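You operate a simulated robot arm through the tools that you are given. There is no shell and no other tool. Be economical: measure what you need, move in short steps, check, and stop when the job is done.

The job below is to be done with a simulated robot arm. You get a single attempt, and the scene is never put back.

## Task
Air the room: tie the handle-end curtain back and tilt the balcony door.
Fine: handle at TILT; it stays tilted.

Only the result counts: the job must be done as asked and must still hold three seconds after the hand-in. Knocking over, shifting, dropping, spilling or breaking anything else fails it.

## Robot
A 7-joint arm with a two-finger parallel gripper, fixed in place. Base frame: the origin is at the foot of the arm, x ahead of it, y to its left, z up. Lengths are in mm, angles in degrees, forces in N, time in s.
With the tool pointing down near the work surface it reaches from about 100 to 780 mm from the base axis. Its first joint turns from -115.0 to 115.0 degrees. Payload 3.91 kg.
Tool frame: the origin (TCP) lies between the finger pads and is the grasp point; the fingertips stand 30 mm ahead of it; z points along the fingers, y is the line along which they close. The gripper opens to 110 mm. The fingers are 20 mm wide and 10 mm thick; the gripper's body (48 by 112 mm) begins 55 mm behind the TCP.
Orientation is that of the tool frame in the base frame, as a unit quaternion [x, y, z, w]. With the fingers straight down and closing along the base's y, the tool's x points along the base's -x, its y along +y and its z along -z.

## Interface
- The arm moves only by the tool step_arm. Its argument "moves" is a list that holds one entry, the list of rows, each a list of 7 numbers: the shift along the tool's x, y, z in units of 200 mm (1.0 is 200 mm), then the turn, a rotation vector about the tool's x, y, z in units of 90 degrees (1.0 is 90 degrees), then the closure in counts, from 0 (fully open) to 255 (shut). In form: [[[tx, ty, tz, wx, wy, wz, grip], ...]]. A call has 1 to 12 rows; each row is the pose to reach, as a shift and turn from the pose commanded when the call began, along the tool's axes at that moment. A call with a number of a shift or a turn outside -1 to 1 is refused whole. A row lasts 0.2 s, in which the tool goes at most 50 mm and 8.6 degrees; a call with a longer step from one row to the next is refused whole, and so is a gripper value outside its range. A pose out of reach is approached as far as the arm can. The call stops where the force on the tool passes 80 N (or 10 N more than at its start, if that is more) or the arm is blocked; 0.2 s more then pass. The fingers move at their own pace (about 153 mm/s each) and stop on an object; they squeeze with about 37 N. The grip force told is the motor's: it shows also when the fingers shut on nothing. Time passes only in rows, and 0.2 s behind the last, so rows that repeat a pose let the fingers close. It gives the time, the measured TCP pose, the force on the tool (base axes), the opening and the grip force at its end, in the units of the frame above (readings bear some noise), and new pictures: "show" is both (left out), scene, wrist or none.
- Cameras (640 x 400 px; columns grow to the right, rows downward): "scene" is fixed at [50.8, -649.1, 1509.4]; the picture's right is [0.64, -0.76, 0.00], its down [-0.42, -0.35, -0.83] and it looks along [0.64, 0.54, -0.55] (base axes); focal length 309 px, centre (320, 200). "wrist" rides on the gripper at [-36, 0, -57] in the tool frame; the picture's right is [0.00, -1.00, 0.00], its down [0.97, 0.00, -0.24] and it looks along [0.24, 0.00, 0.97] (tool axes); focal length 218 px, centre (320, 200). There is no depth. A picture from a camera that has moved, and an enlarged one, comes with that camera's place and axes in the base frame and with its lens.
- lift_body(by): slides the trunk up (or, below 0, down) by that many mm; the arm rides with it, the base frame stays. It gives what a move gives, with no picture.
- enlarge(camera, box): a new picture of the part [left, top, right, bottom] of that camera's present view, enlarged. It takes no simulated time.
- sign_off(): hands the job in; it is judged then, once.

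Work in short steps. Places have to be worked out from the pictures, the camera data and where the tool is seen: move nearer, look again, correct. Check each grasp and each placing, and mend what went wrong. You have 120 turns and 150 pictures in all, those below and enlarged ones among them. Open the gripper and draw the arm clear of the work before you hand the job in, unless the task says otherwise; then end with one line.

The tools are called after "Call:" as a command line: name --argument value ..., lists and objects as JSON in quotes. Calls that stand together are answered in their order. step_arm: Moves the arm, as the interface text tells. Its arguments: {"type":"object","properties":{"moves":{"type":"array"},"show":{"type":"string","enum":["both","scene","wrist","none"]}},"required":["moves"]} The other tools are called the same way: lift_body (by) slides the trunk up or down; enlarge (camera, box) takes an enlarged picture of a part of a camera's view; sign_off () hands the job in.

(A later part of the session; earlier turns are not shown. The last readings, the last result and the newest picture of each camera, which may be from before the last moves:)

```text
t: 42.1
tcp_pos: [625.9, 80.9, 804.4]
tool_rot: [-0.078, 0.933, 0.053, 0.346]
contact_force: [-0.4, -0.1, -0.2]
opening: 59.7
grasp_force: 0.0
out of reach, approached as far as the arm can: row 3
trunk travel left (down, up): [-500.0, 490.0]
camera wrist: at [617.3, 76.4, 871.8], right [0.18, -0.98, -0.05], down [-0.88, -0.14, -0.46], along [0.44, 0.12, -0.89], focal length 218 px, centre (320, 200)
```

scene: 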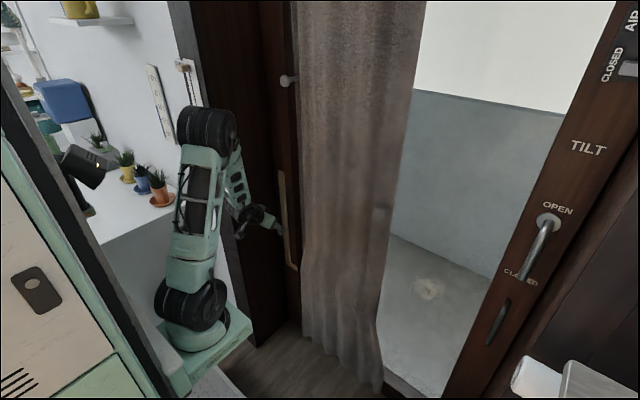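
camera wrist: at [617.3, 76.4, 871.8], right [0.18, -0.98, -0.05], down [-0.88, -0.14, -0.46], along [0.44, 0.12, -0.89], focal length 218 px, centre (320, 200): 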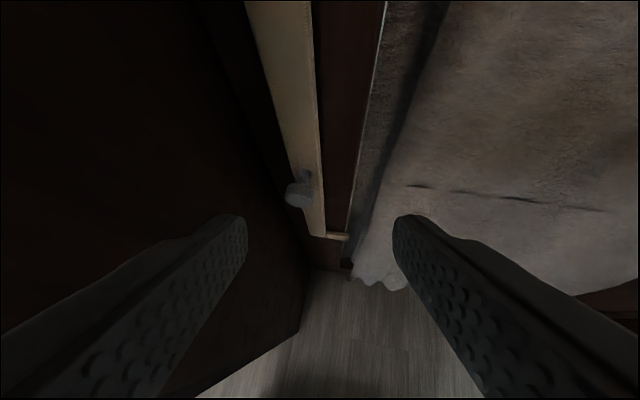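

Knob seems around (692,106,728). Advance 70 mm with a small correction, then look.

Call:
step_arm --moves '[[[0, 0.05, 0.1, 0, 0, 0, 116], [0, 0.05, 0.22, 0, 0, 0, 116], [0, 0.05, 0.33, 0, 0, 0, 116]]]' --show "wrist"

```text
t: 43.0
tcp_pos: [666.9, 100.4, 755.9]
tool_rot: [-0.079, 0.933, 0.054, 0.348]
contact_force: [0.2, 0.3, 0.3]
opening: 59.8
grasp_force: 0.0
trunk travel left (down, up): [-500.0, 490.0]
camera wrist: at [657.4, 96.0, 823.1], right [0.18, -0.98, -0.05], down [-0.88, -0.14, -0.46], along [0.44, 0.12, -0.89], focal length 218 px, centre (320, 200)
```

wrist: 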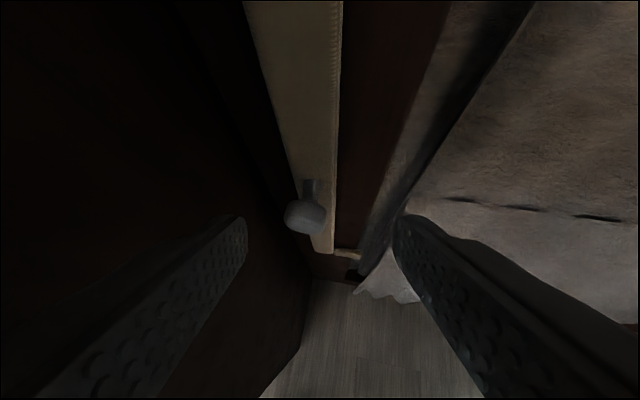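

Knob is 41 mm ahead and 6 mm left in the tool frame. Advance and close.

Call:
step_arm --moves '[[[0, 0.032, 0.08, 0, 0, 0, 116], [0, 0.032, 0.17, 0, 0, 0, 116], [0, 0.032, 0.17, 0, 0, 0, 255], [0, 0.032, 0.17, 0, 0, 0, 255], [0, 0.032, 0.17, 0, 0, 0, 255]]]' --show "wrist"

```text
t: 44.1
tcp_pos: [686.6, 111.5, 732.5]
tool_rot: [-0.078, 0.933, 0.053, 0.347]
contact_force: [-0.2, 0.7, -0.1]
opening: 0.2
grasp_force: 36.5
trunk travel left (down, up): [-500.0, 490.0]
camera wrist: at [678.2, 107.6, 799.3], right [0.18, -0.98, -0.05], down [-0.88, -0.14, -0.46], along [0.44, 0.12, -0.89], focal length 218 px, centre (320, 200)
```

wrist: 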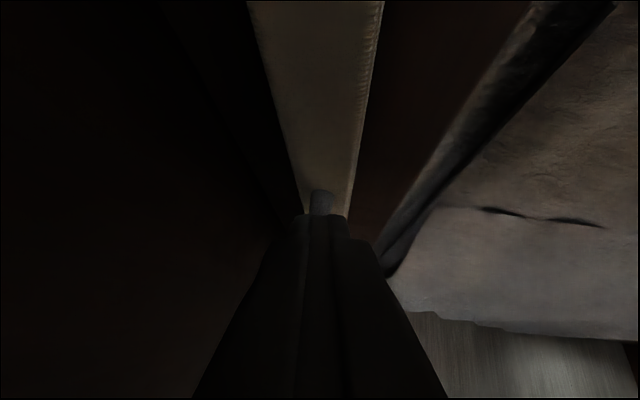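

Closed on nothing; the fingers are above the knob. Open and look.

Call:
step_arm --moves '[[[0, 0, 0, 0, 0, 0, 116], [0, 0, 0, 0, 0, 0, 116]]]' --show "wrist"

```text
t: 44.8
tcp_pos: [686.6, 112.7, 732.0]
tool_rot: [-0.078, 0.933, 0.054, 0.347]
contact_force: [0.1, -0.3, 1.1]
opening: 60.0
grasp_force: 0.0
trunk travel left (down, up): [-500.0, 490.0]
camera wrist: at [678.1, 107.6, 799.4], right [0.18, -0.98, -0.05], down [-0.88, -0.14, -0.46], along [0.44, 0.12, -0.89], focal length 218 px, centre (320, 200)
```

wrist: 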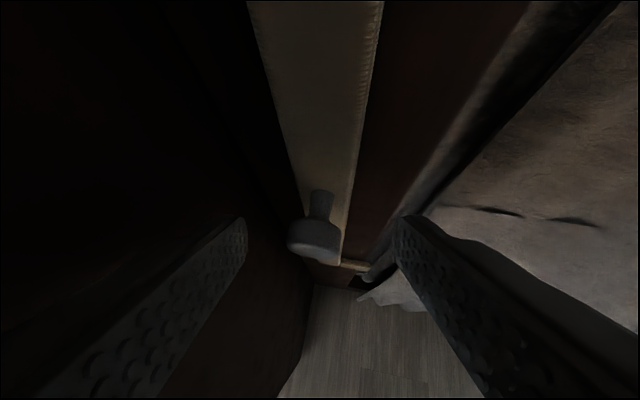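

Re-triangulated: knob at about (711,121,684), strip plane nearer x≈740. Move to it and check before closing.

Call:
step_arm --moves '[[[0.085, 0.01, 0.0, 0, 0, 0, 116], [0.085, 0.01, 0.12, 0, 0, 0, 116], [0.085, 0.01, 0.24, 0, 0, 0, 116]]]' --show "wrist"

```text
t: 45.5
tcp_pos: [705.1, 120.2, 683.8]
tool_rot: [-0.078, 0.933, 0.054, 0.347]
contact_force: [0.1, 0.9, -0.3]
opening: 60.2
grasp_force: 0.1
trunk travel left (down, up): [-500.0, 490.0]
camera wrist: at [695.9, 115.9, 751.2], right [0.18, -0.98, -0.05], down [-0.88, -0.14, -0.46], along [0.44, 0.12, -0.89], focal length 218 px, centre (320, 200)
```

wrist: 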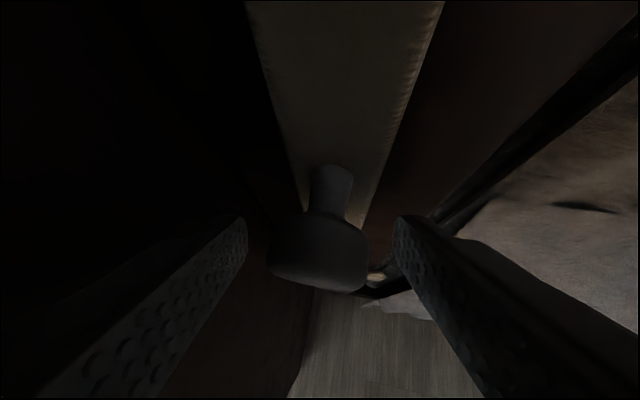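

The knob head is now between the fingers. Close.

Call:
step_arm --moves '[[[0, 0, 0.02, 0, 0, 0, 255], [0, 0, 0.02, 0, 0, 0, 255], [0, 0, 0.02, 0, 0, 0, 255]]]' --show "wrist"

```text
t: 46.4
tcp_pos: [708.4, 118.5, 682.9]
tool_rot: [-0.074, 0.933, 0.052, 0.349]
contact_force: [-8.7, -30.7, 33.0]
opening: 33.9
grasp_force: 44.8
trunk travel left (down, up): [-500.0, 490.0]
camera wrist: at [699.1, 113.3, 750.4], right [0.18, -0.98, -0.05], down [-0.88, -0.14, -0.46], along [0.45, 0.12, -0.89], focal length 218 px, centre (320, 200)
```

wrist: 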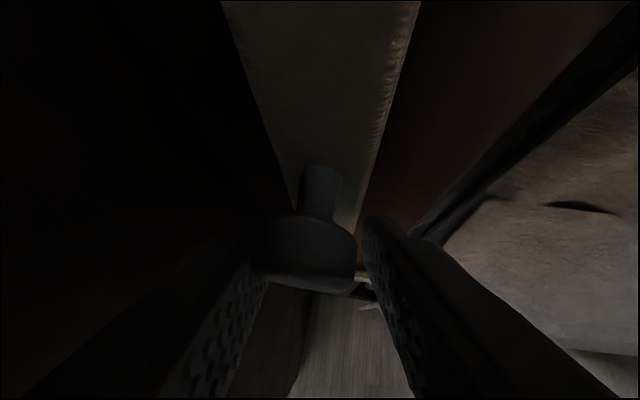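

Grasped (33.9 mm). Swing along an arc of ~266 mm radius around the pivot toward -y, first 21°.

Call:
step_arm --moves '[[[0.011, -0.159, -0.032, 0, 0, 0, 255], [0.009, -0.314, -0.079, 0, 0, 0, 255], [-0.006, -0.464, -0.14, 0, 0, 0, 255]]]'

```text
t: 47.1
tcp_pos: [706.2, 28.4, 697.1]
tool_rot: [-0.079, 0.934, 0.054, 0.346]
contact_force: [2.7, 4.7, 0.9]
opening: 26.6
grasp_force: 45.1
trunk travel left (down, up): [-500.0, 490.0]
camera wrist: at [697.2, 23.3, 764.2], right [0.19, -0.98, -0.05], down [-0.88, -0.15, -0.45], along [0.44, 0.12, -0.89], focal length 218 px, centre (320, 200)
```

scene: 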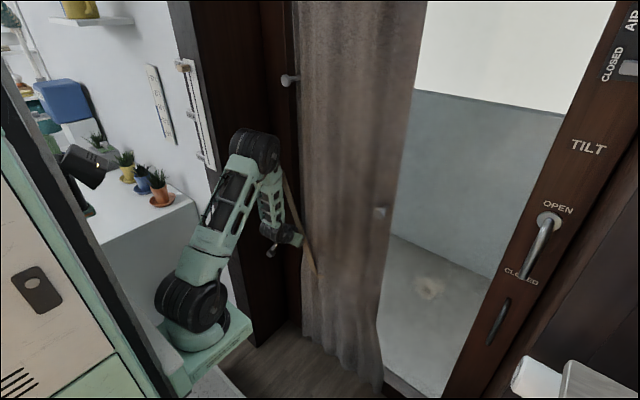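
wrist: 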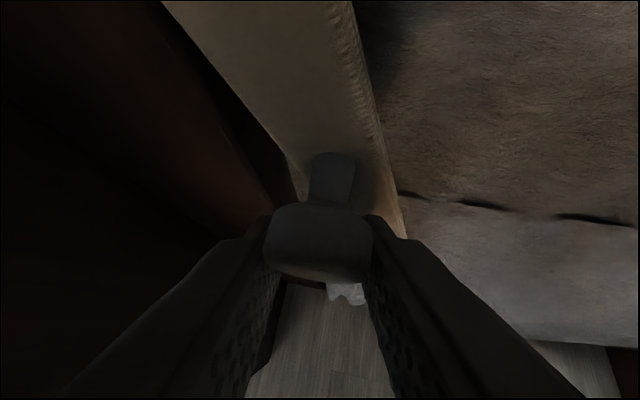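

Swinging smoothly with low force. Continue to ~42°.

Call:
step_arm --moves '[[[-0.028, -0.142, -0.073, 0, 0, 0, 255], [-0.068, -0.275, -0.159, 0, 0, 0, 255], [-0.12, -0.395, -0.255, 0, 0, 0, 255]]]'

```text
t: 48.0
tcp_pos: [705.5, -58.2, 749.3]
tool_rot: [-0.076, 0.934, 0.053, 0.346]
contact_force: [-6.2, -8.2, -10.6]
opening: 26.2
grasp_force: 45.5
trunk travel left (down, up): [-500.0, 490.0]
camera wrist: at [696.8, -62.8, 816.1], right [0.18, -0.98, -0.05], down [-0.88, -0.14, -0.45], along [0.44, 0.12, -0.89], focal length 218 px, centre (320, 200)
```

scene: 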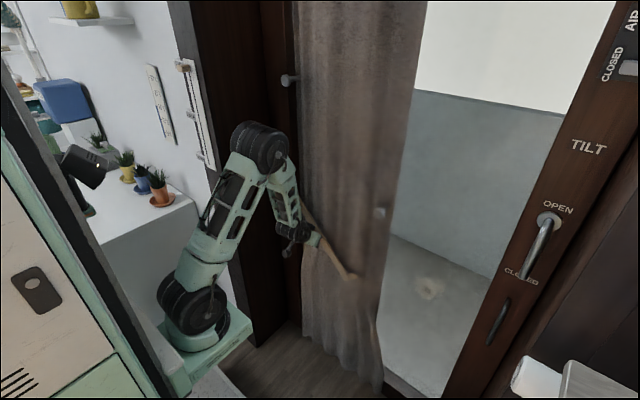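
wrist: 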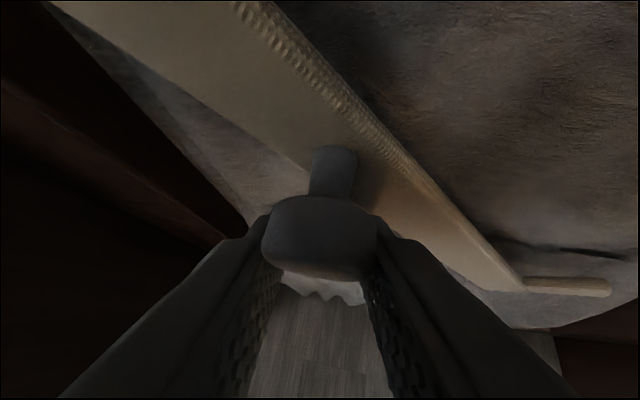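

The hook end is rising properly. Continue to ~70°.

Call:
step_arm --moves '[[[-0.063, -0.107, -0.105, 0, 0, 0, 255], [-0.137, -0.198, -0.218, 0, 0, 0, 255], [-0.219, -0.272, -0.336, 0, 0, 0, 255], [-0.309, -0.33, -0.459, 0, 0, 0, 255]]]'

```text
t: 49.0
tcp_pos: [705.8, -124.8, 857.2]
tool_rot: [-0.081, 0.933, 0.054, 0.347]
contact_force: [-12.7, 9.9, 1.5]
opening: 24.4
grasp_force: 45.1
trunk travel left (down, up): [-500.0, 490.0]
camera wrist: at [695.6, -130.9, 923.6], right [0.19, -0.98, -0.04], down [-0.88, -0.15, -0.46], along [0.44, 0.12, -0.89], focal length 218 px, centre (320, 200)
```

scene: 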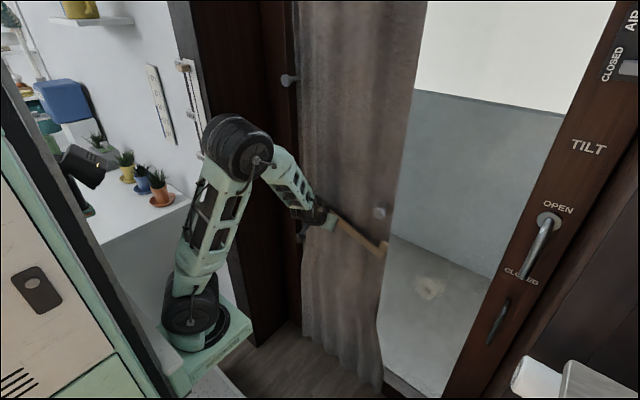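
wrist: 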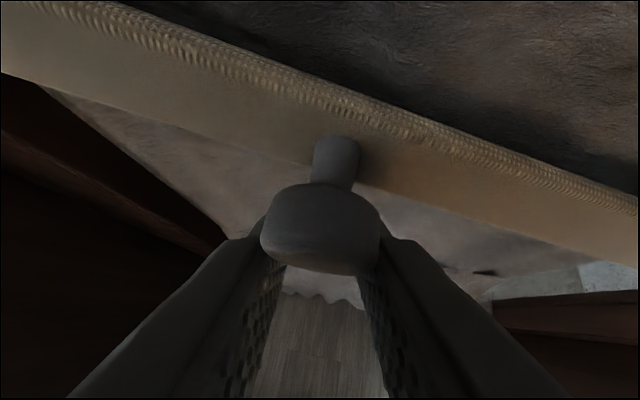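

Check the hook vs. curtain knob.

Call:
enlarge --camera "scene" --box '[300, 180, 420, 280]'

```text
4.00 times, centred on (360, 230) of scene
camera zoom: at [50.8, -649.1, 1509.4], right [0.64, -0.76, 0.0], down [-0.42, -0.35, -0.83], along [0.64, 0.54, -0.55], focal length 1237 px, centre (160, 80)
```

zoom: 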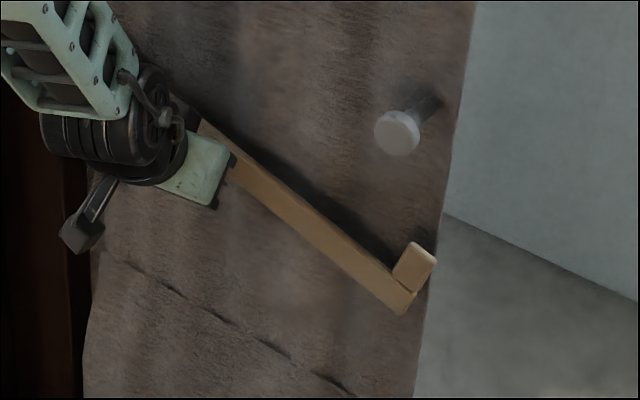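

The lip's inner face looks close to the stem's radius. Advance carefully to ~80° and look.

Call:
step_arm --moves '[[[-0.05, -0.02, -0.063, 0, 0, 0, 255], [-0.097, -0.038, -0.125, 0, 0, 0, 255], [-0.14, -0.045, -0.18, 0, 0, 0, 255]]]' --show "none"

Call:
enlarge --camera "scene" --box '[300, 180, 420, 280]'

```text
t: 49.8
tcp_pos: [703.8, -135.4, 900.5]
tool_rot: [-0.081, 0.933, 0.054, 0.346]
contact_force: [-25.6, 29.2, 0.8]
opening: 22.6
grasp_force: 45.3
trunk travel left (down, up): [-500.0, 490.0]
```

```text
4.00 times, centred on (360, 230) of scene
camera zoom: at [50.8, -649.1, 1509.4], right [0.64, -0.76, 0.0], down [-0.42, -0.35, -0.83], along [0.64, 0.54, -0.55], focal length 1237 px, centre (160, 80)
```

zoom: 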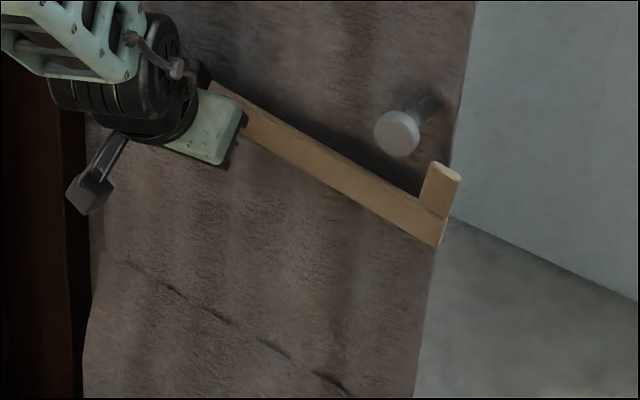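

Lip will clear the stem. Force of +29 N in y says my arc is slightly too wide; check the grip in the wrist view.

Call:
step_arm --moves '[[[0, 0.03, 0, 0, 0, 0, 255]]]' --show "wrist"

```text
t: 50.1
tcp_pos: [704.0, -136.1, 901.6]
tool_rot: [-0.077, 0.933, 0.053, 0.347]
contact_force: [-19.9, 9.7, 0.6]
opening: 22.2
grasp_force: 44.9
trunk travel left (down, up): [-500.0, 490.0]
camera wrist: at [694.8, -140.8, 968.5], right [0.18, -0.98, -0.04], down [-0.88, -0.14, -0.46], along [0.44, 0.12, -0.89], focal length 218 px, centre (320, 200)
```

wrist: 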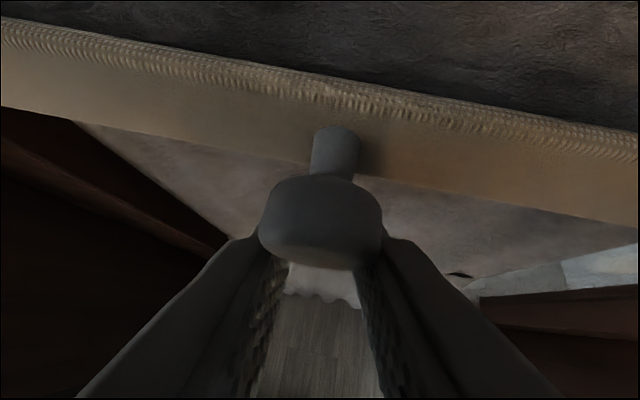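

The knob rests in the V of the fingers, fine for lifting. Raise another ~45 mm.

Call:
step_arm --moves '[[[-0.05, 0.0, -0.06, 0, 0, 0, 255], [-0.1, 0.0, -0.12, 0, 0, 0, 255], [-0.15, 0.005, -0.17, 0, 0, 0, 255]]]' --show "wrist"

Call:
enlarge --camera "scene" --box '[300, 180, 420, 280]'

```text
t: 51.0
tcp_pos: [694.9, -139.4, 930.7]
tool_rot: [-0.072, 0.941, 0.053, 0.327]
contact_force: [-22.7, -8.9, -26.0]
opening: 0.0
grasp_force: 37.4
trunk travel left (down, up): [-500.0, 490.0]
stopped in row 3: the force on the tool passed its limit (the readings are from after the stop); the commanded pose is now the measured one
camera wrist: at [689.2, -144.3, 999.1], right [0.17, -0.98, -0.05], down [-0.9, -0.14, -0.42], along [0.4, 0.12, -0.91], focal length 218 px, centre (320, 200)
```

wrist: 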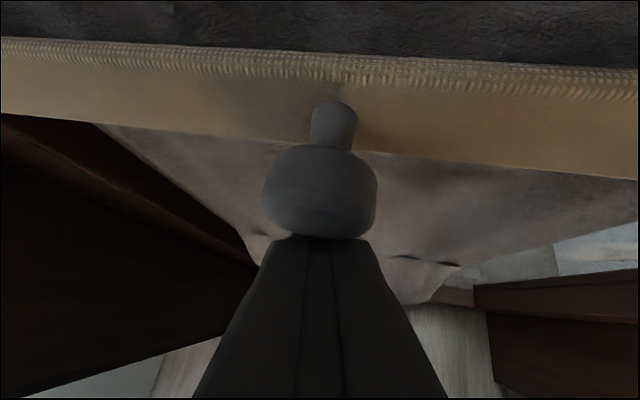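

```text
4.00 times, centred on (360, 230) of scene
camera zoom: at [50.8, -649.1, 1509.4], right [0.64, -0.76, 0.0], down [-0.42, -0.35, -0.83], along [0.64, 0.54, -0.55], focal length 1237 px, centre (160, 80)
```

zoom: 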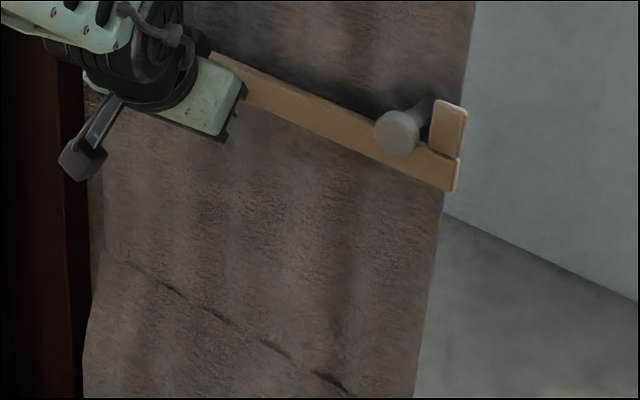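

The lip is now outside the stem and the strip is about horizontal; the fingers slipped below its knob. I lower the fingers 15 mm to see whether the strip holds itself.

Call:
step_arm --moves '[[[0.025, 0, 0.03, 0, 0, 0, 255], [0.05, 0, 0.06, 0, 0, 0, 255]]]' --show "wrist"

Call:
enlarge --camera "scene" --box '[300, 180, 420, 280]'

```text
t: 51.6
tcp_pos: [695.3, -138.7, 920.2]
tool_rot: [-0.073, 0.94, 0.054, 0.33]
contact_force: [-50.7, -20.9, -1.3]
opening: 0.0
grasp_force: 37.8
trunk travel left (down, up): [-500.0, 490.0]
camera wrist: at [688.9, -143.2, 986.9], right [0.17, -0.98, -0.05], down [-0.9, -0.14, -0.42], along [0.41, 0.12, -0.9], focal length 218 px, centre (320, 200)
```

wrist: 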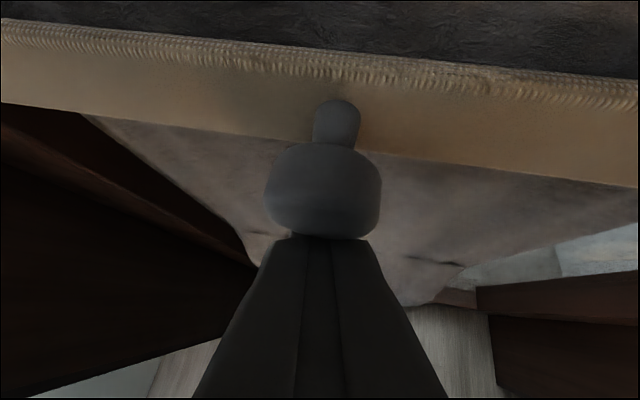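

```text
4.00 times, centred on (360, 230) of scene
camera zoom: at [50.8, -649.1, 1509.4], right [0.64, -0.76, 0.0], down [-0.42, -0.35, -0.83], along [0.64, 0.54, -0.55], focal length 1237 px, centre (160, 80)
```

zoom: 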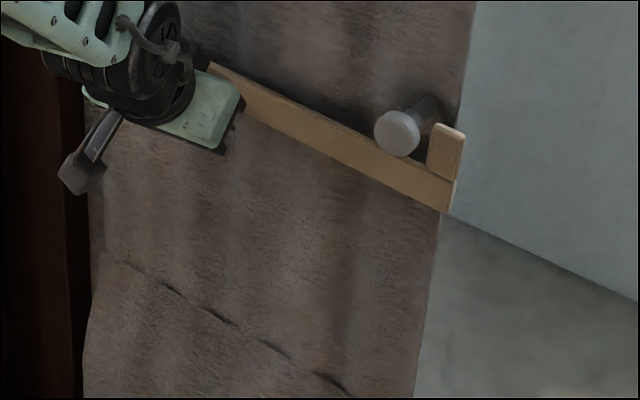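

The fingertips press into the knob (50 N in x), possibly dragging it. Back off in -x and see whether the strip stays.

Call:
step_arm --moves '[[[0.056, 0.014, -0.048, 0, 0, 0, 255], [0.15, 0.03, -0.12, 0, 0, 0, 255], [0.15, 0.03, -0.12, 0, 0, 0, 255]]]' --show "wrist"

Call:
enlarge --camera "scene" --box '[300, 180, 420, 280]'

```text
t: 52.4
tcp_pos: [661.3, -137.6, 920.7]
tool_rot: [-0.076, 0.937, 0.055, 0.335]
contact_force: [-0.6, -0.4, 0.2]
opening: 0.0
grasp_force: 37.8
trunk travel left (down, up): [-500.0, 490.0]
camera wrist: at [653.4, -142.7, 987.6], right [0.18, -0.98, -0.05], down [-0.89, -0.14, -0.43], along [0.42, 0.12, -0.9], focal length 218 px, centre (320, 200)
```

wrist: 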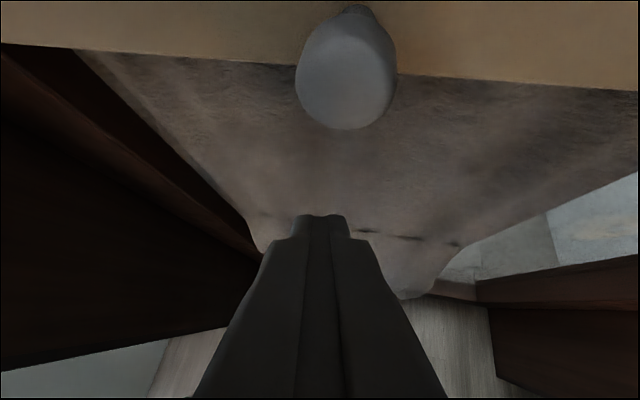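

```text
4.00 times, centred on (360, 230) of scene
camera zoom: at [50.8, -649.1, 1509.4], right [0.64, -0.76, 0.0], down [-0.42, -0.35, -0.83], along [0.64, 0.54, -0.55], focal length 1237 px, centre (160, 80)
```

zoom: 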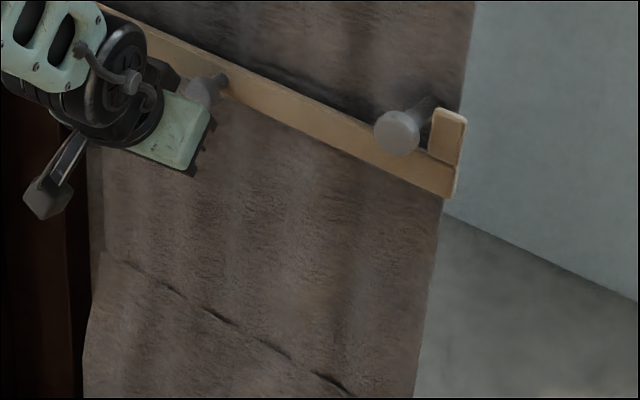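

The strip holds by itself with the lip behind the stem. I give it one gentle upward nudge from below its knob to make sure it is seated.

Call:
step_arm --moves '[[[-0.14, -0.043, 0.178, 0, 0, 0, 255], [-0.172, -0.04, 0.14, 0, 0, 0, 255], [-0.203, -0.038, 0.101, 0, 0, 0, 255], [-0.225, -0.036, 0.078, 0, 0, 0, 255]]]' --show "none"

Call:
enlarge --camera "scene" --box '[300, 180, 420, 280]'

```text
t: 53.4
tcp_pos: [699.6, -138.5, 926.4]
tool_rot: [-0.075, 0.942, 0.056, 0.322]
contact_force: [-16.3, -5.4, -70.5]
opening: 0.0
grasp_force: 37.4
trunk travel left (down, up): [-500.0, 490.0]
```

```text
4.00 times, centred on (360, 230) of scene
camera zoom: at [50.8, -649.1, 1509.4], right [0.64, -0.76, 0.0], down [-0.42, -0.35, -0.83], along [0.64, 0.54, -0.55], focal length 1237 px, centre (160, 80)
```

zoom: 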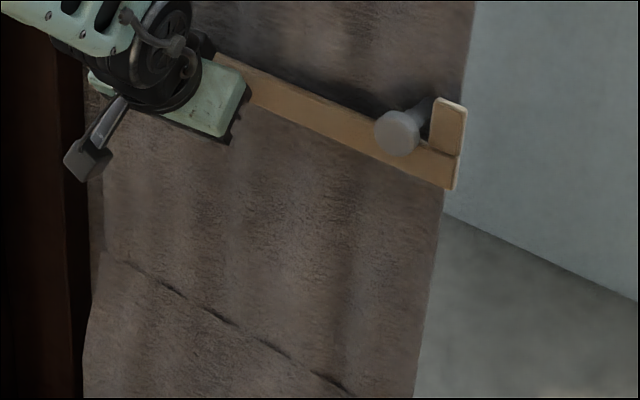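

It's against a hard stop (70 N). Ease down, then back out.

Call:
step_arm --moves '[[[0.045, 0, 0.055, 0, 0, 0, 255], [0.15, 0.02, -0.03, 0, 0, 0, 255], [0.3, 0.05, -0.15, 0, 0, 0, 255], [0.4, 0.07, -0.25, 0, 0, 0, 255], [0.4, 0.07, -0.4, 0, 0, 0, 255]]]' --show "scene"

Call:
enlarge --camera "scene" --box '[300, 180, 420, 280]'

```text
t: 54.6
tcp_pos: [593.0, -133.9, 936.4]
tool_rot: [-0.085, 0.942, 0.07, 0.316]
contact_force: [0.1, 0.5, 0.3]
opening: 0.0
grasp_force: 37.6
out of reach, approached as far as the arm can: row 5
trunk travel left (down, up): [-500.0, 490.0]
```

scene: 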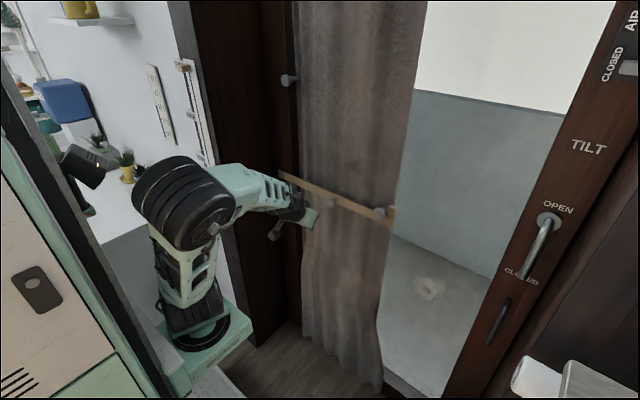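

```text
4.00 times, centred on (360, 230) of scene
camera zoom: at [50.8, -649.1, 1509.4], right [0.64, -0.76, 0.0], down [-0.42, -0.35, -0.83], along [0.64, 0.54, -0.55], focal length 1237 px, centre (160, 80)
```

zoom: 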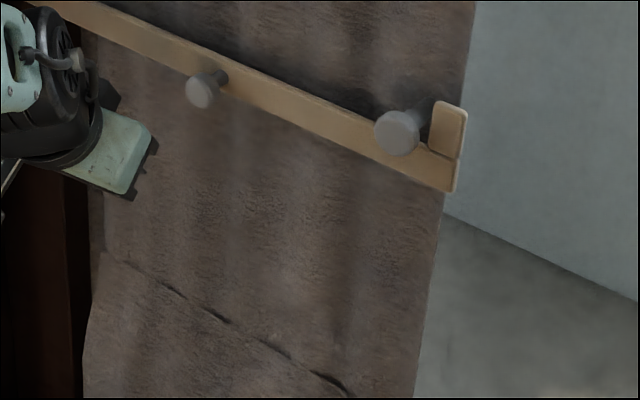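

The tie-back holds. Next is the door handle: I'll push the lever around its arc with closed fingers used as a poker. First level the tool and move right.

Call:
step_arm --moves '[[[-0.03, -0.11, -0.05, 0, -0.083, 0, 255], [-0.06, -0.23, -0.1, 0, -0.166, 0, 255], [-0.09, -0.35, -0.15, 0, -0.25, 0, 255], [-0.11, -0.46, -0.2, 0, -0.333, 0, 255], [-0.14, -0.58, -0.24, 0, -0.416, 0, 255], [-0.17, -0.7, -0.28, 0, -0.5, 0, 255], [-0.2, -0.81, -0.33, 0, -0.58, 0, 255]]]' --show "none"

Call:
lift_body --by 80

```text
t: 56.2
tcp_pos: [610.9, -309.6, 1017.6]
tool_rot: [-0.044, 0.694, 0.082, 0.714]
contact_force: [-0.6, 0.7, -0.1]
opening: 0.0
grasp_force: 37.7
trunk travel left (down, up): [-500.0, 490.0]
```

```text
t: 57.4
tcp_pos: [609.4, -310.1, 1096.0]
tool_rot: [-0.043, 0.694, 0.082, 0.714]
contact_force: [-0.3, 0.0, 0.2]
opening: 0.0
grasp_force: 38.1
trunk travel left (down, up): [-580.0, 410.0]
```

Yaw to the right and move toward the handle.

Call:
step_arm --moves '[[[0.03, -0.166, -0.04, 0.07, 0, 0, 255], [0.06, -0.333, -0.08, 0.14, 0, 0, 255], [0.09, -0.5, -0.12, 0.21, 0, 0, 255], [0.12, -0.666, -0.16, 0.28, 0, 0, 255], [0.15, -0.833, -0.2, 0.35, 0, 0, 255], [0.17, -1.0, -0.236, 0.41, 0, 0, 255]]]'

```text
t: 58.8
tcp_pos: [598.7, -515.2, 1050.9]
tool_rot: [0.185, 0.685, -0.142, 0.691]
contact_force: [-0.4, -0.3, -0.1]
opening: 0.1
grasp_force: 37.7
trunk travel left (down, up): [-580.0, 410.0]
camera wrist: at [547.5, -491.2, 1087.5], right [-0.45, -0.89, -0.06], down [-0.19, 0.16, -0.97], along [0.87, -0.42, -0.25], focal length 218 px, centre (320, 200)
```

scene: 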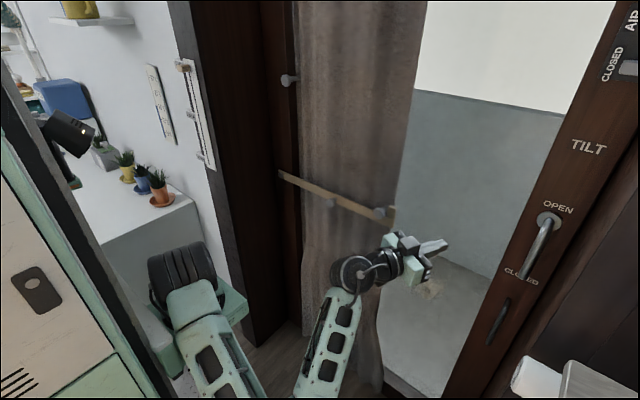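
wrist: 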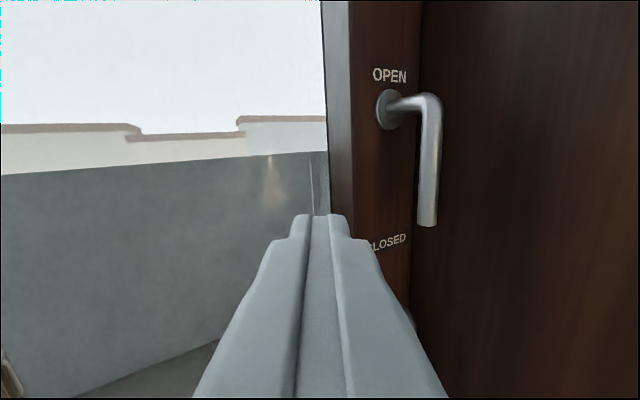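

Handle located: pivot (742,-675,1125), bar at x≈686 hanging to z≈1005, reveal wall at y≈-735. I roll the gripper 90° (narrow sideways) and move to just in front of the gap right of the lever.

Call:
step_arm --moves '[[[0.007, -0.064, 0.037, 0, 0, -0.084, 255], [0.013, -0.127, 0.074, 0, 0, -0.167, 255], [0.02, -0.19, 0.11, 0, 0, -0.25, 255], [0.027, -0.254, 0.148, 0, 0, -0.333, 255], [0.033, -0.318, 0.185, 0, 0, -0.417, 255], [0.04, -0.38, 0.22, 0, 0, -0.5, 255], [0.047, -0.445, 0.258, 0, 0, -0.583, 255], [0.053, -0.51, 0.295, 0, 0, -0.667, 255], [0.06, -0.57, 0.332, 0, 0, -0.75, 255], [0.067, -0.636, 0.37, 0, 0, -0.833, 255], [0.073, -0.7, 0.406, 0, 0, -0.917, 255], [0.08, -0.763, 0.443, 0, 0, -1.0, 255]]]'

```text
t: 61.4
tcp_pos: [635.2, -669.2, 1022.9]
tool_rot: [-0.363, 0.608, -0.578, 0.406]
contact_force: [0.1, 0.3, -0.6]
opening: 0.1
grasp_force: 38.0
trunk travel left (down, up): [-580.0, 410.0]
camera wrist: at [598.0, -613.3, 1026.9], right [-0.03, -0.07, 1.0], down [-0.61, -0.79, -0.07], along [0.79, -0.62, -0.02], focal length 218 px, centre (320, 200)
```

scene: 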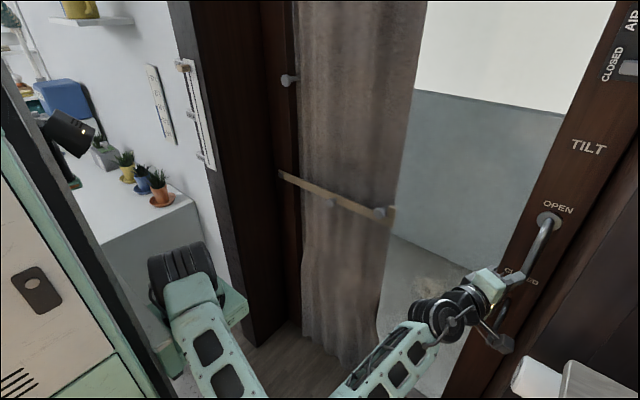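
wrist: 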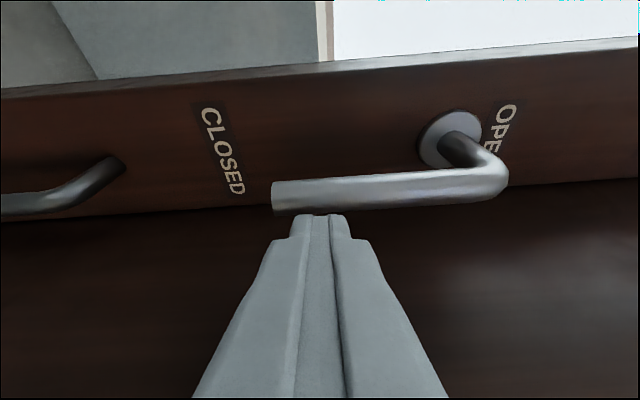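

The view (image right = up) shows the lever bar and the poker just right of it. I straighten the yaw to ~-10° and shift right 26 mm, staying in front of the bar.

Call:
step_arm --moves '[[[0.06, 0, 0.0, 0, -0.077, 0, 255], [0.122, 0, 0.03, 0, -0.155, 0, 255], [0.122, 0, 0.03, 0, -0.155, 0, 255]]]'

```text
t: 62.1
tcp_pos: [606.5, -711.5, 1019.8]
tool_rot: [-0.42, 0.565, -0.538, 0.463]
contact_force: [19.3, 2.7, -13.3]
opening: 0.2
grasp_force: 37.7
out of reach, approached as far as the arm can: row 1, 2
trunk travel left (down, up): [-580.0, 410.0]
camera wrist: at [559.3, -663.6, 1022.5], right [-0.02, -0.07, 1.0], down [-0.45, -0.89, -0.07], along [0.89, -0.45, -0.01], focal length 218 px, centre (320, 200)
```

scene: 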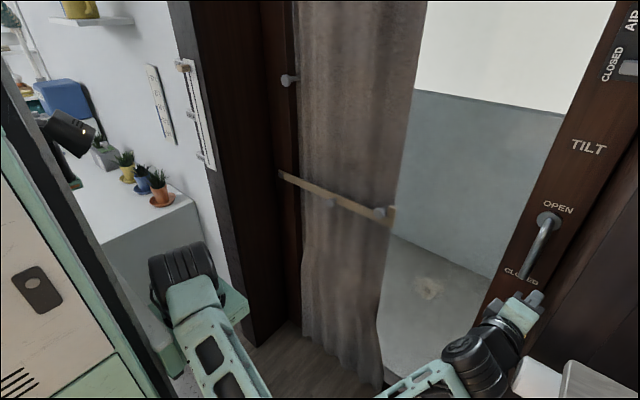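
wrist: 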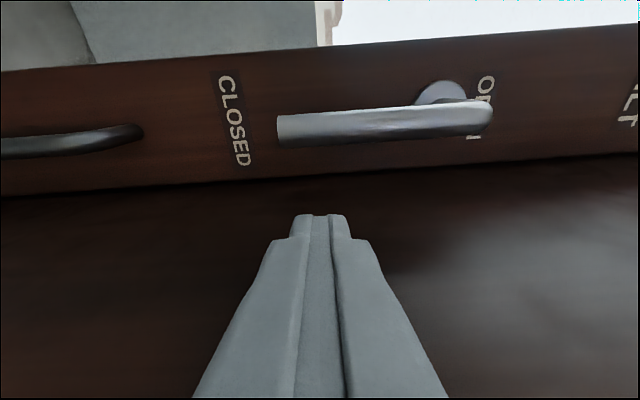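

There is a contact force of ~20 N—maybe the wrist or forearm touching something at the right. Look closely.

Call:
enlarge --camera "scene" --box '[440, 270, 640, 400]'

```text
3.08 times, centred on (540, 335) of scene
camera zoom: at [50.8, -649.1, 1509.4], right [0.64, -0.76, 0.0], down [-0.42, -0.35, -0.83], along [0.64, 0.54, -0.55], focal length 952 px, centre (-357, -215)
```

zoom: 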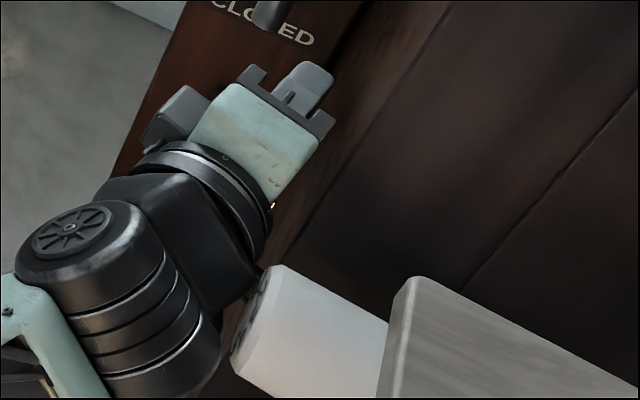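

The wrist touches a radiator thermostat head at about (441,-721,1017). Back away to the left at once.

Call:
step_arm --moves '[[[-0.1, 0, 0.0, 0, 0, 0, 255], [-0.25, 0, 0.0, 0, 0, 0, 255], [-0.4, 0, 0.0, 0, 0, 0, 255]]]'

Call:
enlarge --camera "scene" --box '[480, 310, 640, 400]'

```text
t: 63.0
tcp_pos: [649.3, -612.4, 1029.3]
tool_rot: [-0.443, 0.552, -0.53, 0.468]
contact_force: [0.5, -0.2, 0.8]
opening: 0.0
grasp_force: 37.5
trunk travel left (down, up): [-580.0, 410.0]
camera wrist: at [600.1, -567.5, 1032.4], right [-0.01, -0.05, 1.0], down [-0.4, -0.91, -0.05], along [0.92, -0.4, -0.01], focal length 218 px, centre (320, 200)
```

scene: 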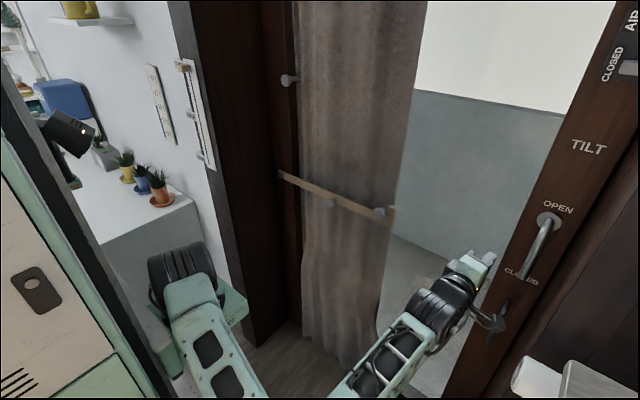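
wrist: 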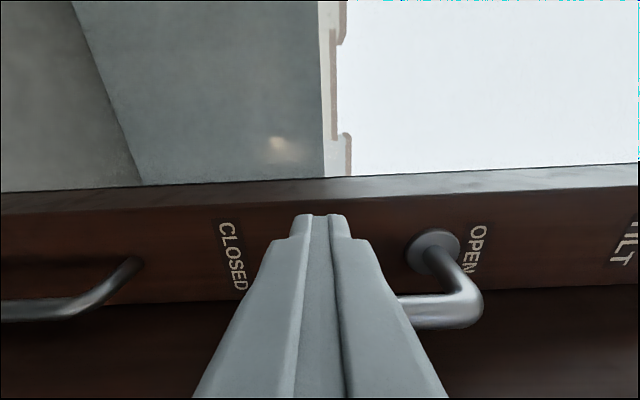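

```text
4.00 times, centred on (560, 355) of scene
camera zoom: at [50.8, -649.1, 1509.4], right [0.64, -0.76, 0.0], down [-0.42, -0.35, -0.83], along [0.64, 0.54, -0.55], focal length 1237 px, centre (-640, -420)
```

zoom: 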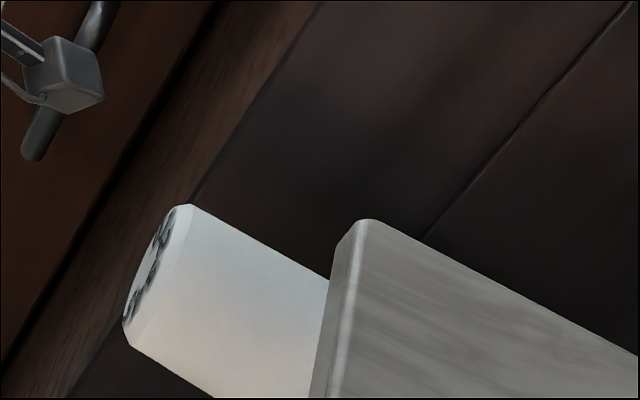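

Thermostat looks in place. New approach: yaw -45° so the wrist stays well left of it; pre-position in line with the right-front side of the lever.

Call:
step_arm --moves '[[[0, 0, -0.1, 0, 0.08, 0, 255], [0.05, 0.01, -0.12, 0, 0.16, 0, 255], [0.1, 0.02, -0.12, 0, 0.24, 0, 255], [0.15, 0.027, -0.1, 0, 0.32, 0, 255], [0.176, 0.027, -0.1, 0, 0.39, 0, 255], [0.176, 0.027, -0.1, 0, 0.39, 0, 255]]]'

```text
t: 64.3
tcp_pos: [594.7, -660.9, 1026.0]
tool_rot: [-0.26, 0.665, -0.64, 0.284]
contact_force: [0.5, 0.2, 0.1]
opening: 0.0
grasp_force: 37.6
out of reach, approached as far as the arm can: row 5, 6
trunk travel left (down, up): [-580.0, 410.0]
camera wrist: at [580.7, -596.1, 1029.3], right [-0.02, -0.04, 1.0], down [-0.85, -0.52, -0.04], along [0.52, -0.85, -0.03], focal length 218 px, centre (320, 200)
```

scene: 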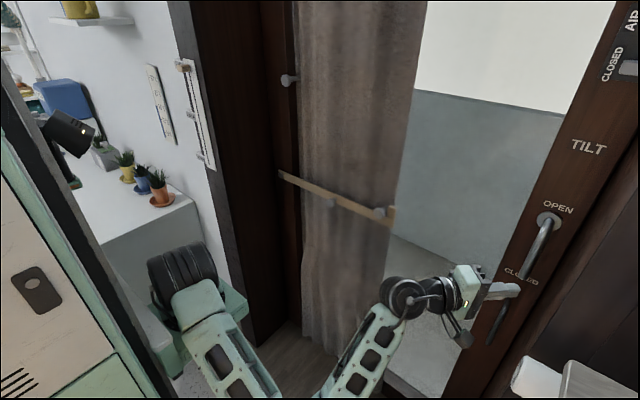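
wrist: 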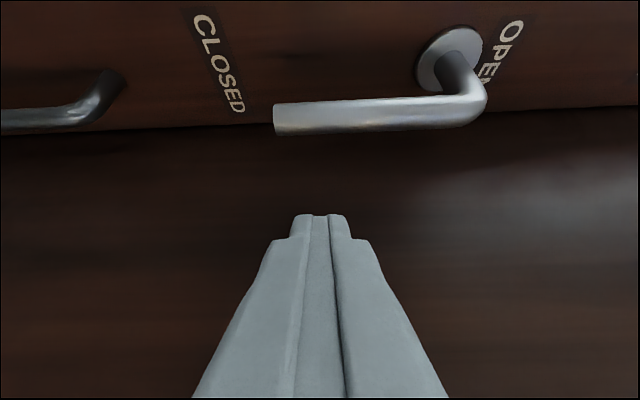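

The poker is to the right-front of the bar (bar ~75 mm ahead, 54 mm to the left). Slide forward and left to just beside it.

Call:
step_arm --moves '[[[0, 0, 0.12, 0, 0, 0, 255], [0, 0, 0.24, 0, 0, 0, 255], [0, 0, 0.33, 0, 0, 0, 255], [-0.07, 0, 0.34, 0, 0, 0, 255], [-0.13, 0, 0.34, 0, 0, 0, 255]]]'

```text
t: 65.5
tcp_pos: [647.1, -696.1, 1124.2]
tool_rot: [0.275, -0.612, 0.693, -0.265]
contact_force: [0.5, 0.8, 0.0]
opening: 0.0
grasp_force: 37.6
out of reach, approached as far as the arm can: row 5
trunk travel left (down, up): [-580.0, 410.0]
stopped in row 5: the arm was blocked; the commanded pose is now the measured one
camera wrist: at [632.8, -630.1, 1117.1], right [-0.03, 0.11, 0.99], down [-0.86, -0.52, 0.03], along [0.52, -0.85, 0.11], focal length 218 px, centre (320, 200)
```

scene: 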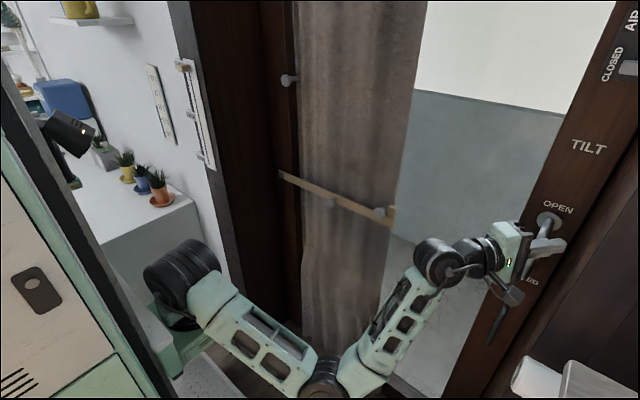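
wrist: 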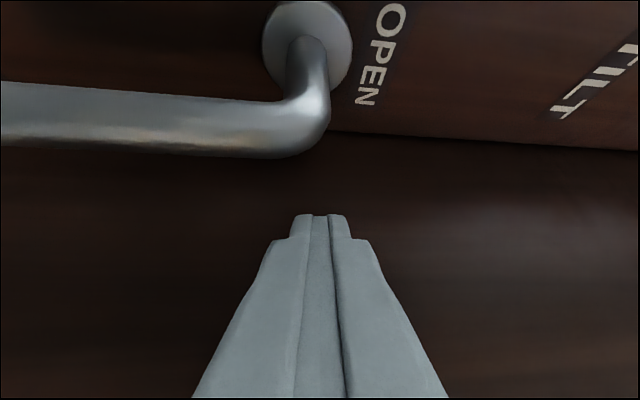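

The arm drifted up into a bad elbow-down posture. I retract and undo the roll (unrolled at yaw -45° the gripper body also clears the wall).

Call:
step_arm --moves '[[[-0.02, 0, -0.15, 0, 0, 0, 255], [-0.04, 0, -0.3, 0, 0, 0.084, 255], [-0.06, 0, -0.4, 0, 0, 0.17, 255], [-0.1, 0, -0.45, 0, 0, 0.26, 255], [-0.15, 0, -0.5, 0, 0, 0.35, 255], [-0.2, 0, -0.5, 0, 0, 0.44, 255], [-0.2, 0, -0.5, 0, 0, 0.53, 255], [-0.2, 0, -0.5, 0, 0, 0.62, 255], [-0.2, 0, -0.5, 0, 0, 0.71, 255], [-0.2, 0, -0.5, 0, 0, 0.8, 255], [-0.2, 0, -0.5, 0, 0, 0.89, 255], [-0.2, 0, -0.5, 0, 0, 0.98, 255]]]'

```text
t: 66.7
tcp_pos: [573.7, -577.1, 1195.6]
tool_rot: [0.145, -0.599, 0.659, -0.431]
contact_force: [-0.5, 0.7, 0.1]
opening: 0.1
grasp_force: 37.8
out of reach, approached as far as the arm can: row 3, 4, 5, 6
trunk travel left (down, up): [-580.0, 410.0]
stopped in row 6: the arm was blocked; the commanded pose is now the measured one
camera wrist: at [554.5, -512.4, 1193.3], right [-0.39, -0.09, 0.92], down [-0.74, -0.56, -0.37], along [0.55, -0.82, 0.15], focal length 218 px, centre (320, 200)
```

scene: 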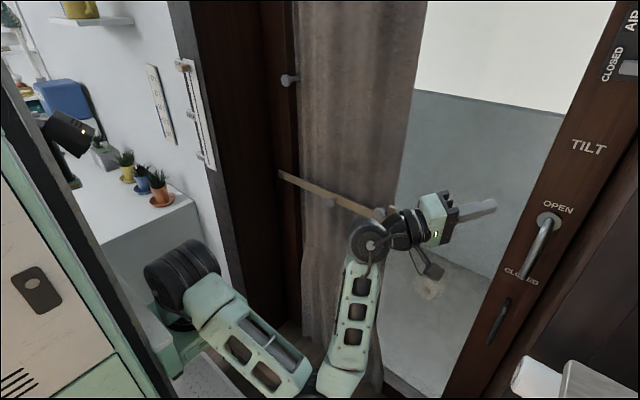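
wrist: 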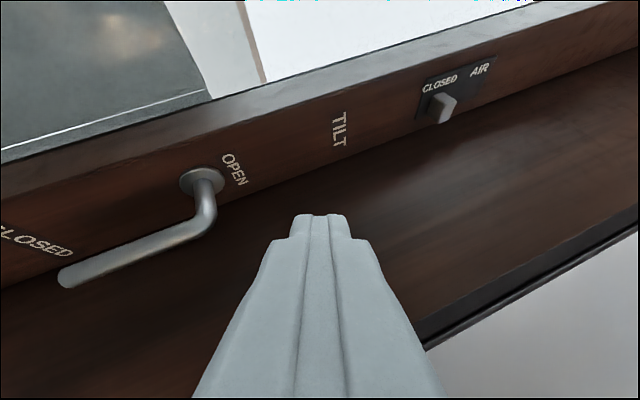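

The elbow is low and likely near furniture. Raise the trunk 200 to free it, then roll back while retracting.

Call:
lift_body --by 200

Call:
step_arm --moves '[[[0, 0, -0.05, 0, 0, 0.084, 255], [0, 0, -0.1, 0, 0, 0.17, 255], [0, 0, -0.15, 0, 0, 0.26, 255], [0, 0, -0.2, 0, 0, 0.35, 255], [0, 0, -0.2, 0, 0, 0.44, 255], [0, 0, -0.2, 0, 0, 0.53, 255], [0, 0, -0.2, 0, 0, 0.62, 255], [0, 0, -0.2, 0, 0, 0.7, 255]]]'

```text
t: 68.9
tcp_pos: [573.0, -576.9, 1394.0]
tool_rot: [0.146, -0.6, 0.657, -0.432]
contact_force: [-0.3, -0.4, -0.7]
opening: 0.0
grasp_force: 37.0
trunk travel left (down, up): [-780.0, 210.0]
```

```text
t: 70.7
tcp_pos: [544.4, -552.8, 1382.4]
tool_rot: [0.192, 0.589, -0.333, 0.711]
contact_force: [0.9, 0.4, -0.1]
opening: 0.0
grasp_force: 37.3
trunk travel left (down, up): [-780.0, 210.0]
camera wrist: at [501.7, -505.2, 1404.2], right [-0.7, -0.71, 0.12], down [-0.09, -0.08, -0.99], along [0.71, -0.7, -0.01], focal length 218 px, centre (320, 200)
```

scene: 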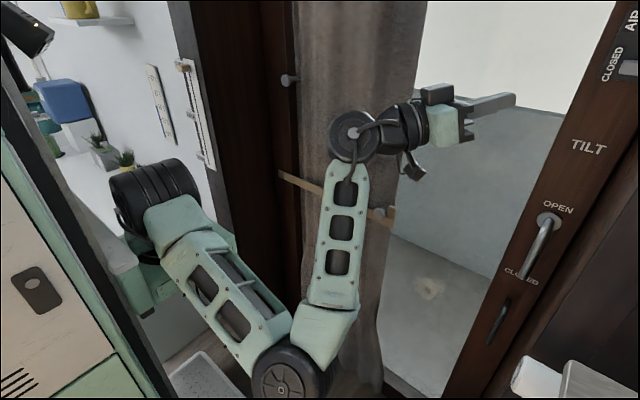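
wrist: 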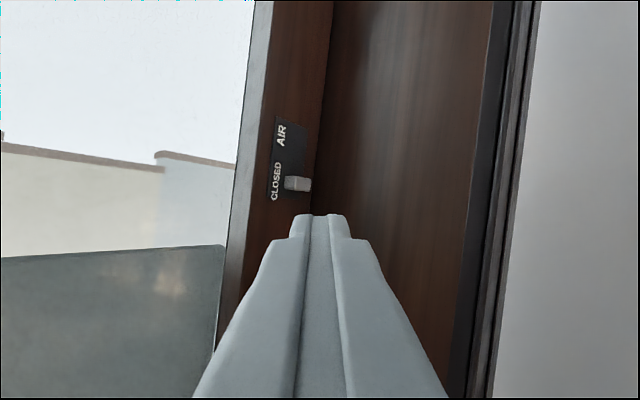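

Unrolled now. To recover an elbow-up posture I return toward a tool-down pose like the start.

Call:
step_arm --moves '[[[0.02, 0, -0.06, 0, 0.09, 0, 255], [0.04, 0, -0.12, 0, 0.18, 0, 255], [0.06, 0, -0.18, 0, 0.27, 0, 255], [0.08, 0, -0.24, 0, 0.36, 0, 255], [0.1, 0, -0.3, 0, 0.45, 0, 255], [0.12, 0, -0.36, 0, 0.54, 0, 255], [0.14, 0, -0.42, 0, 0.63, 0, 255], [0.16, 0, -0.48, 0, 0.72, 0, 255], [0.18, 0, -0.54, 0, 0.81, 0, 255], [0.2, 0, -0.6, 0, 0.9, 0, 255], [0.2, 0, -0.66, 0, 0.98, 0, 255]]]' --show "scene"

```text
t: 73.1
tcp_pos: [454.9, -473.1, 1312.8]
tool_rot: [0.369, 0.918, -0.106, 0.099]
contact_force: [0.1, 0.6, 0.1]
opening: 0.0
grasp_force: 37.8
trunk travel left (down, up): [-780.0, 210.0]
```

scene: 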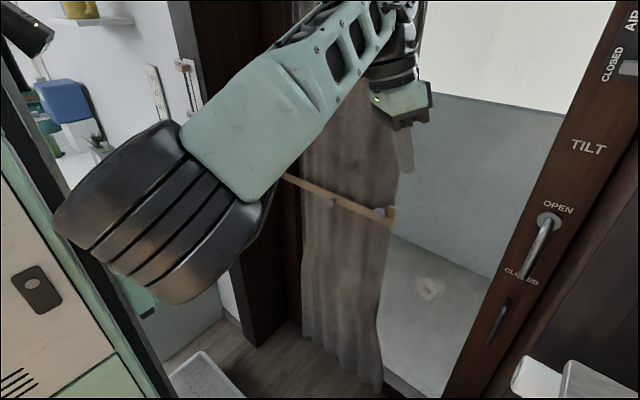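

Elbow came sideways/up. Lower the TCP to let it settle.

Call:
step_arm --moves '[[[0, 0, 0.2, 0, 0, 0, 255], [0, 0, 0.4, 0, 0, 0, 255], [0, 0, 0.6, 0, 0, 0, 255], [0, 0, 0.8, 0, 0, 0, 255], [0, 0, 0.8, 0, 0, 0, 255]]]' --show "scene"

```text
t: 74.3
tcp_pos: [471.9, -516.5, 1159.0]
tool_rot: [0.369, 0.918, -0.106, 0.101]
contact_force: [0.0, -0.4, -0.9]
opening: 0.1
grasp_force: 37.9
trunk travel left (down, up): [-780.0, 210.0]
```

scene: 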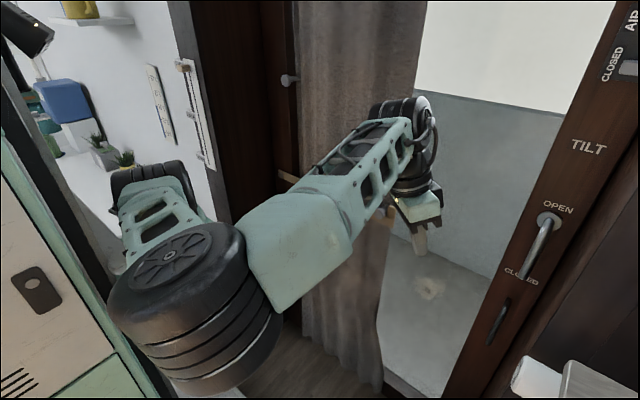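

The elbow is still to the right side. I go to the start-like pose (yaw 0, tool down, closer in) to restore elbow-up.

Call:
step_arm --moves '[[[0.05, 0.1, 0, 0, 0, -0.08, 255], [0.1, 0.2, 0, 0, 0, -0.16, 255], [0.1, 0.35, 0, 0, 0, -0.24, 255], [0.1, 0.5, 0, 0, 0, -0.32, 255], [0.1, 0.65, 0, 0, 0, -0.4, 255], [0.1, 0.8, 0, 0, 0, -0.486, 255], [0.1, 0.9, 0, 0, 0, -0.486, 255]]]' --show "scene"

```text
t: 75.9
tcp_pos: [584.0, -376.9, 1131.8]
tool_rot: [0.0, 0.989, -0.137, 0.053]
contact_force: [-0.4, 0.1, -0.2]
opening: 0.1
grasp_force: 37.7
trunk travel left (down, up): [-780.0, 210.0]
```

scene: 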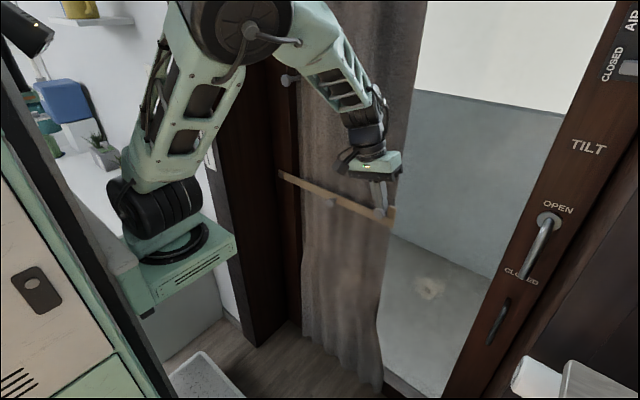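

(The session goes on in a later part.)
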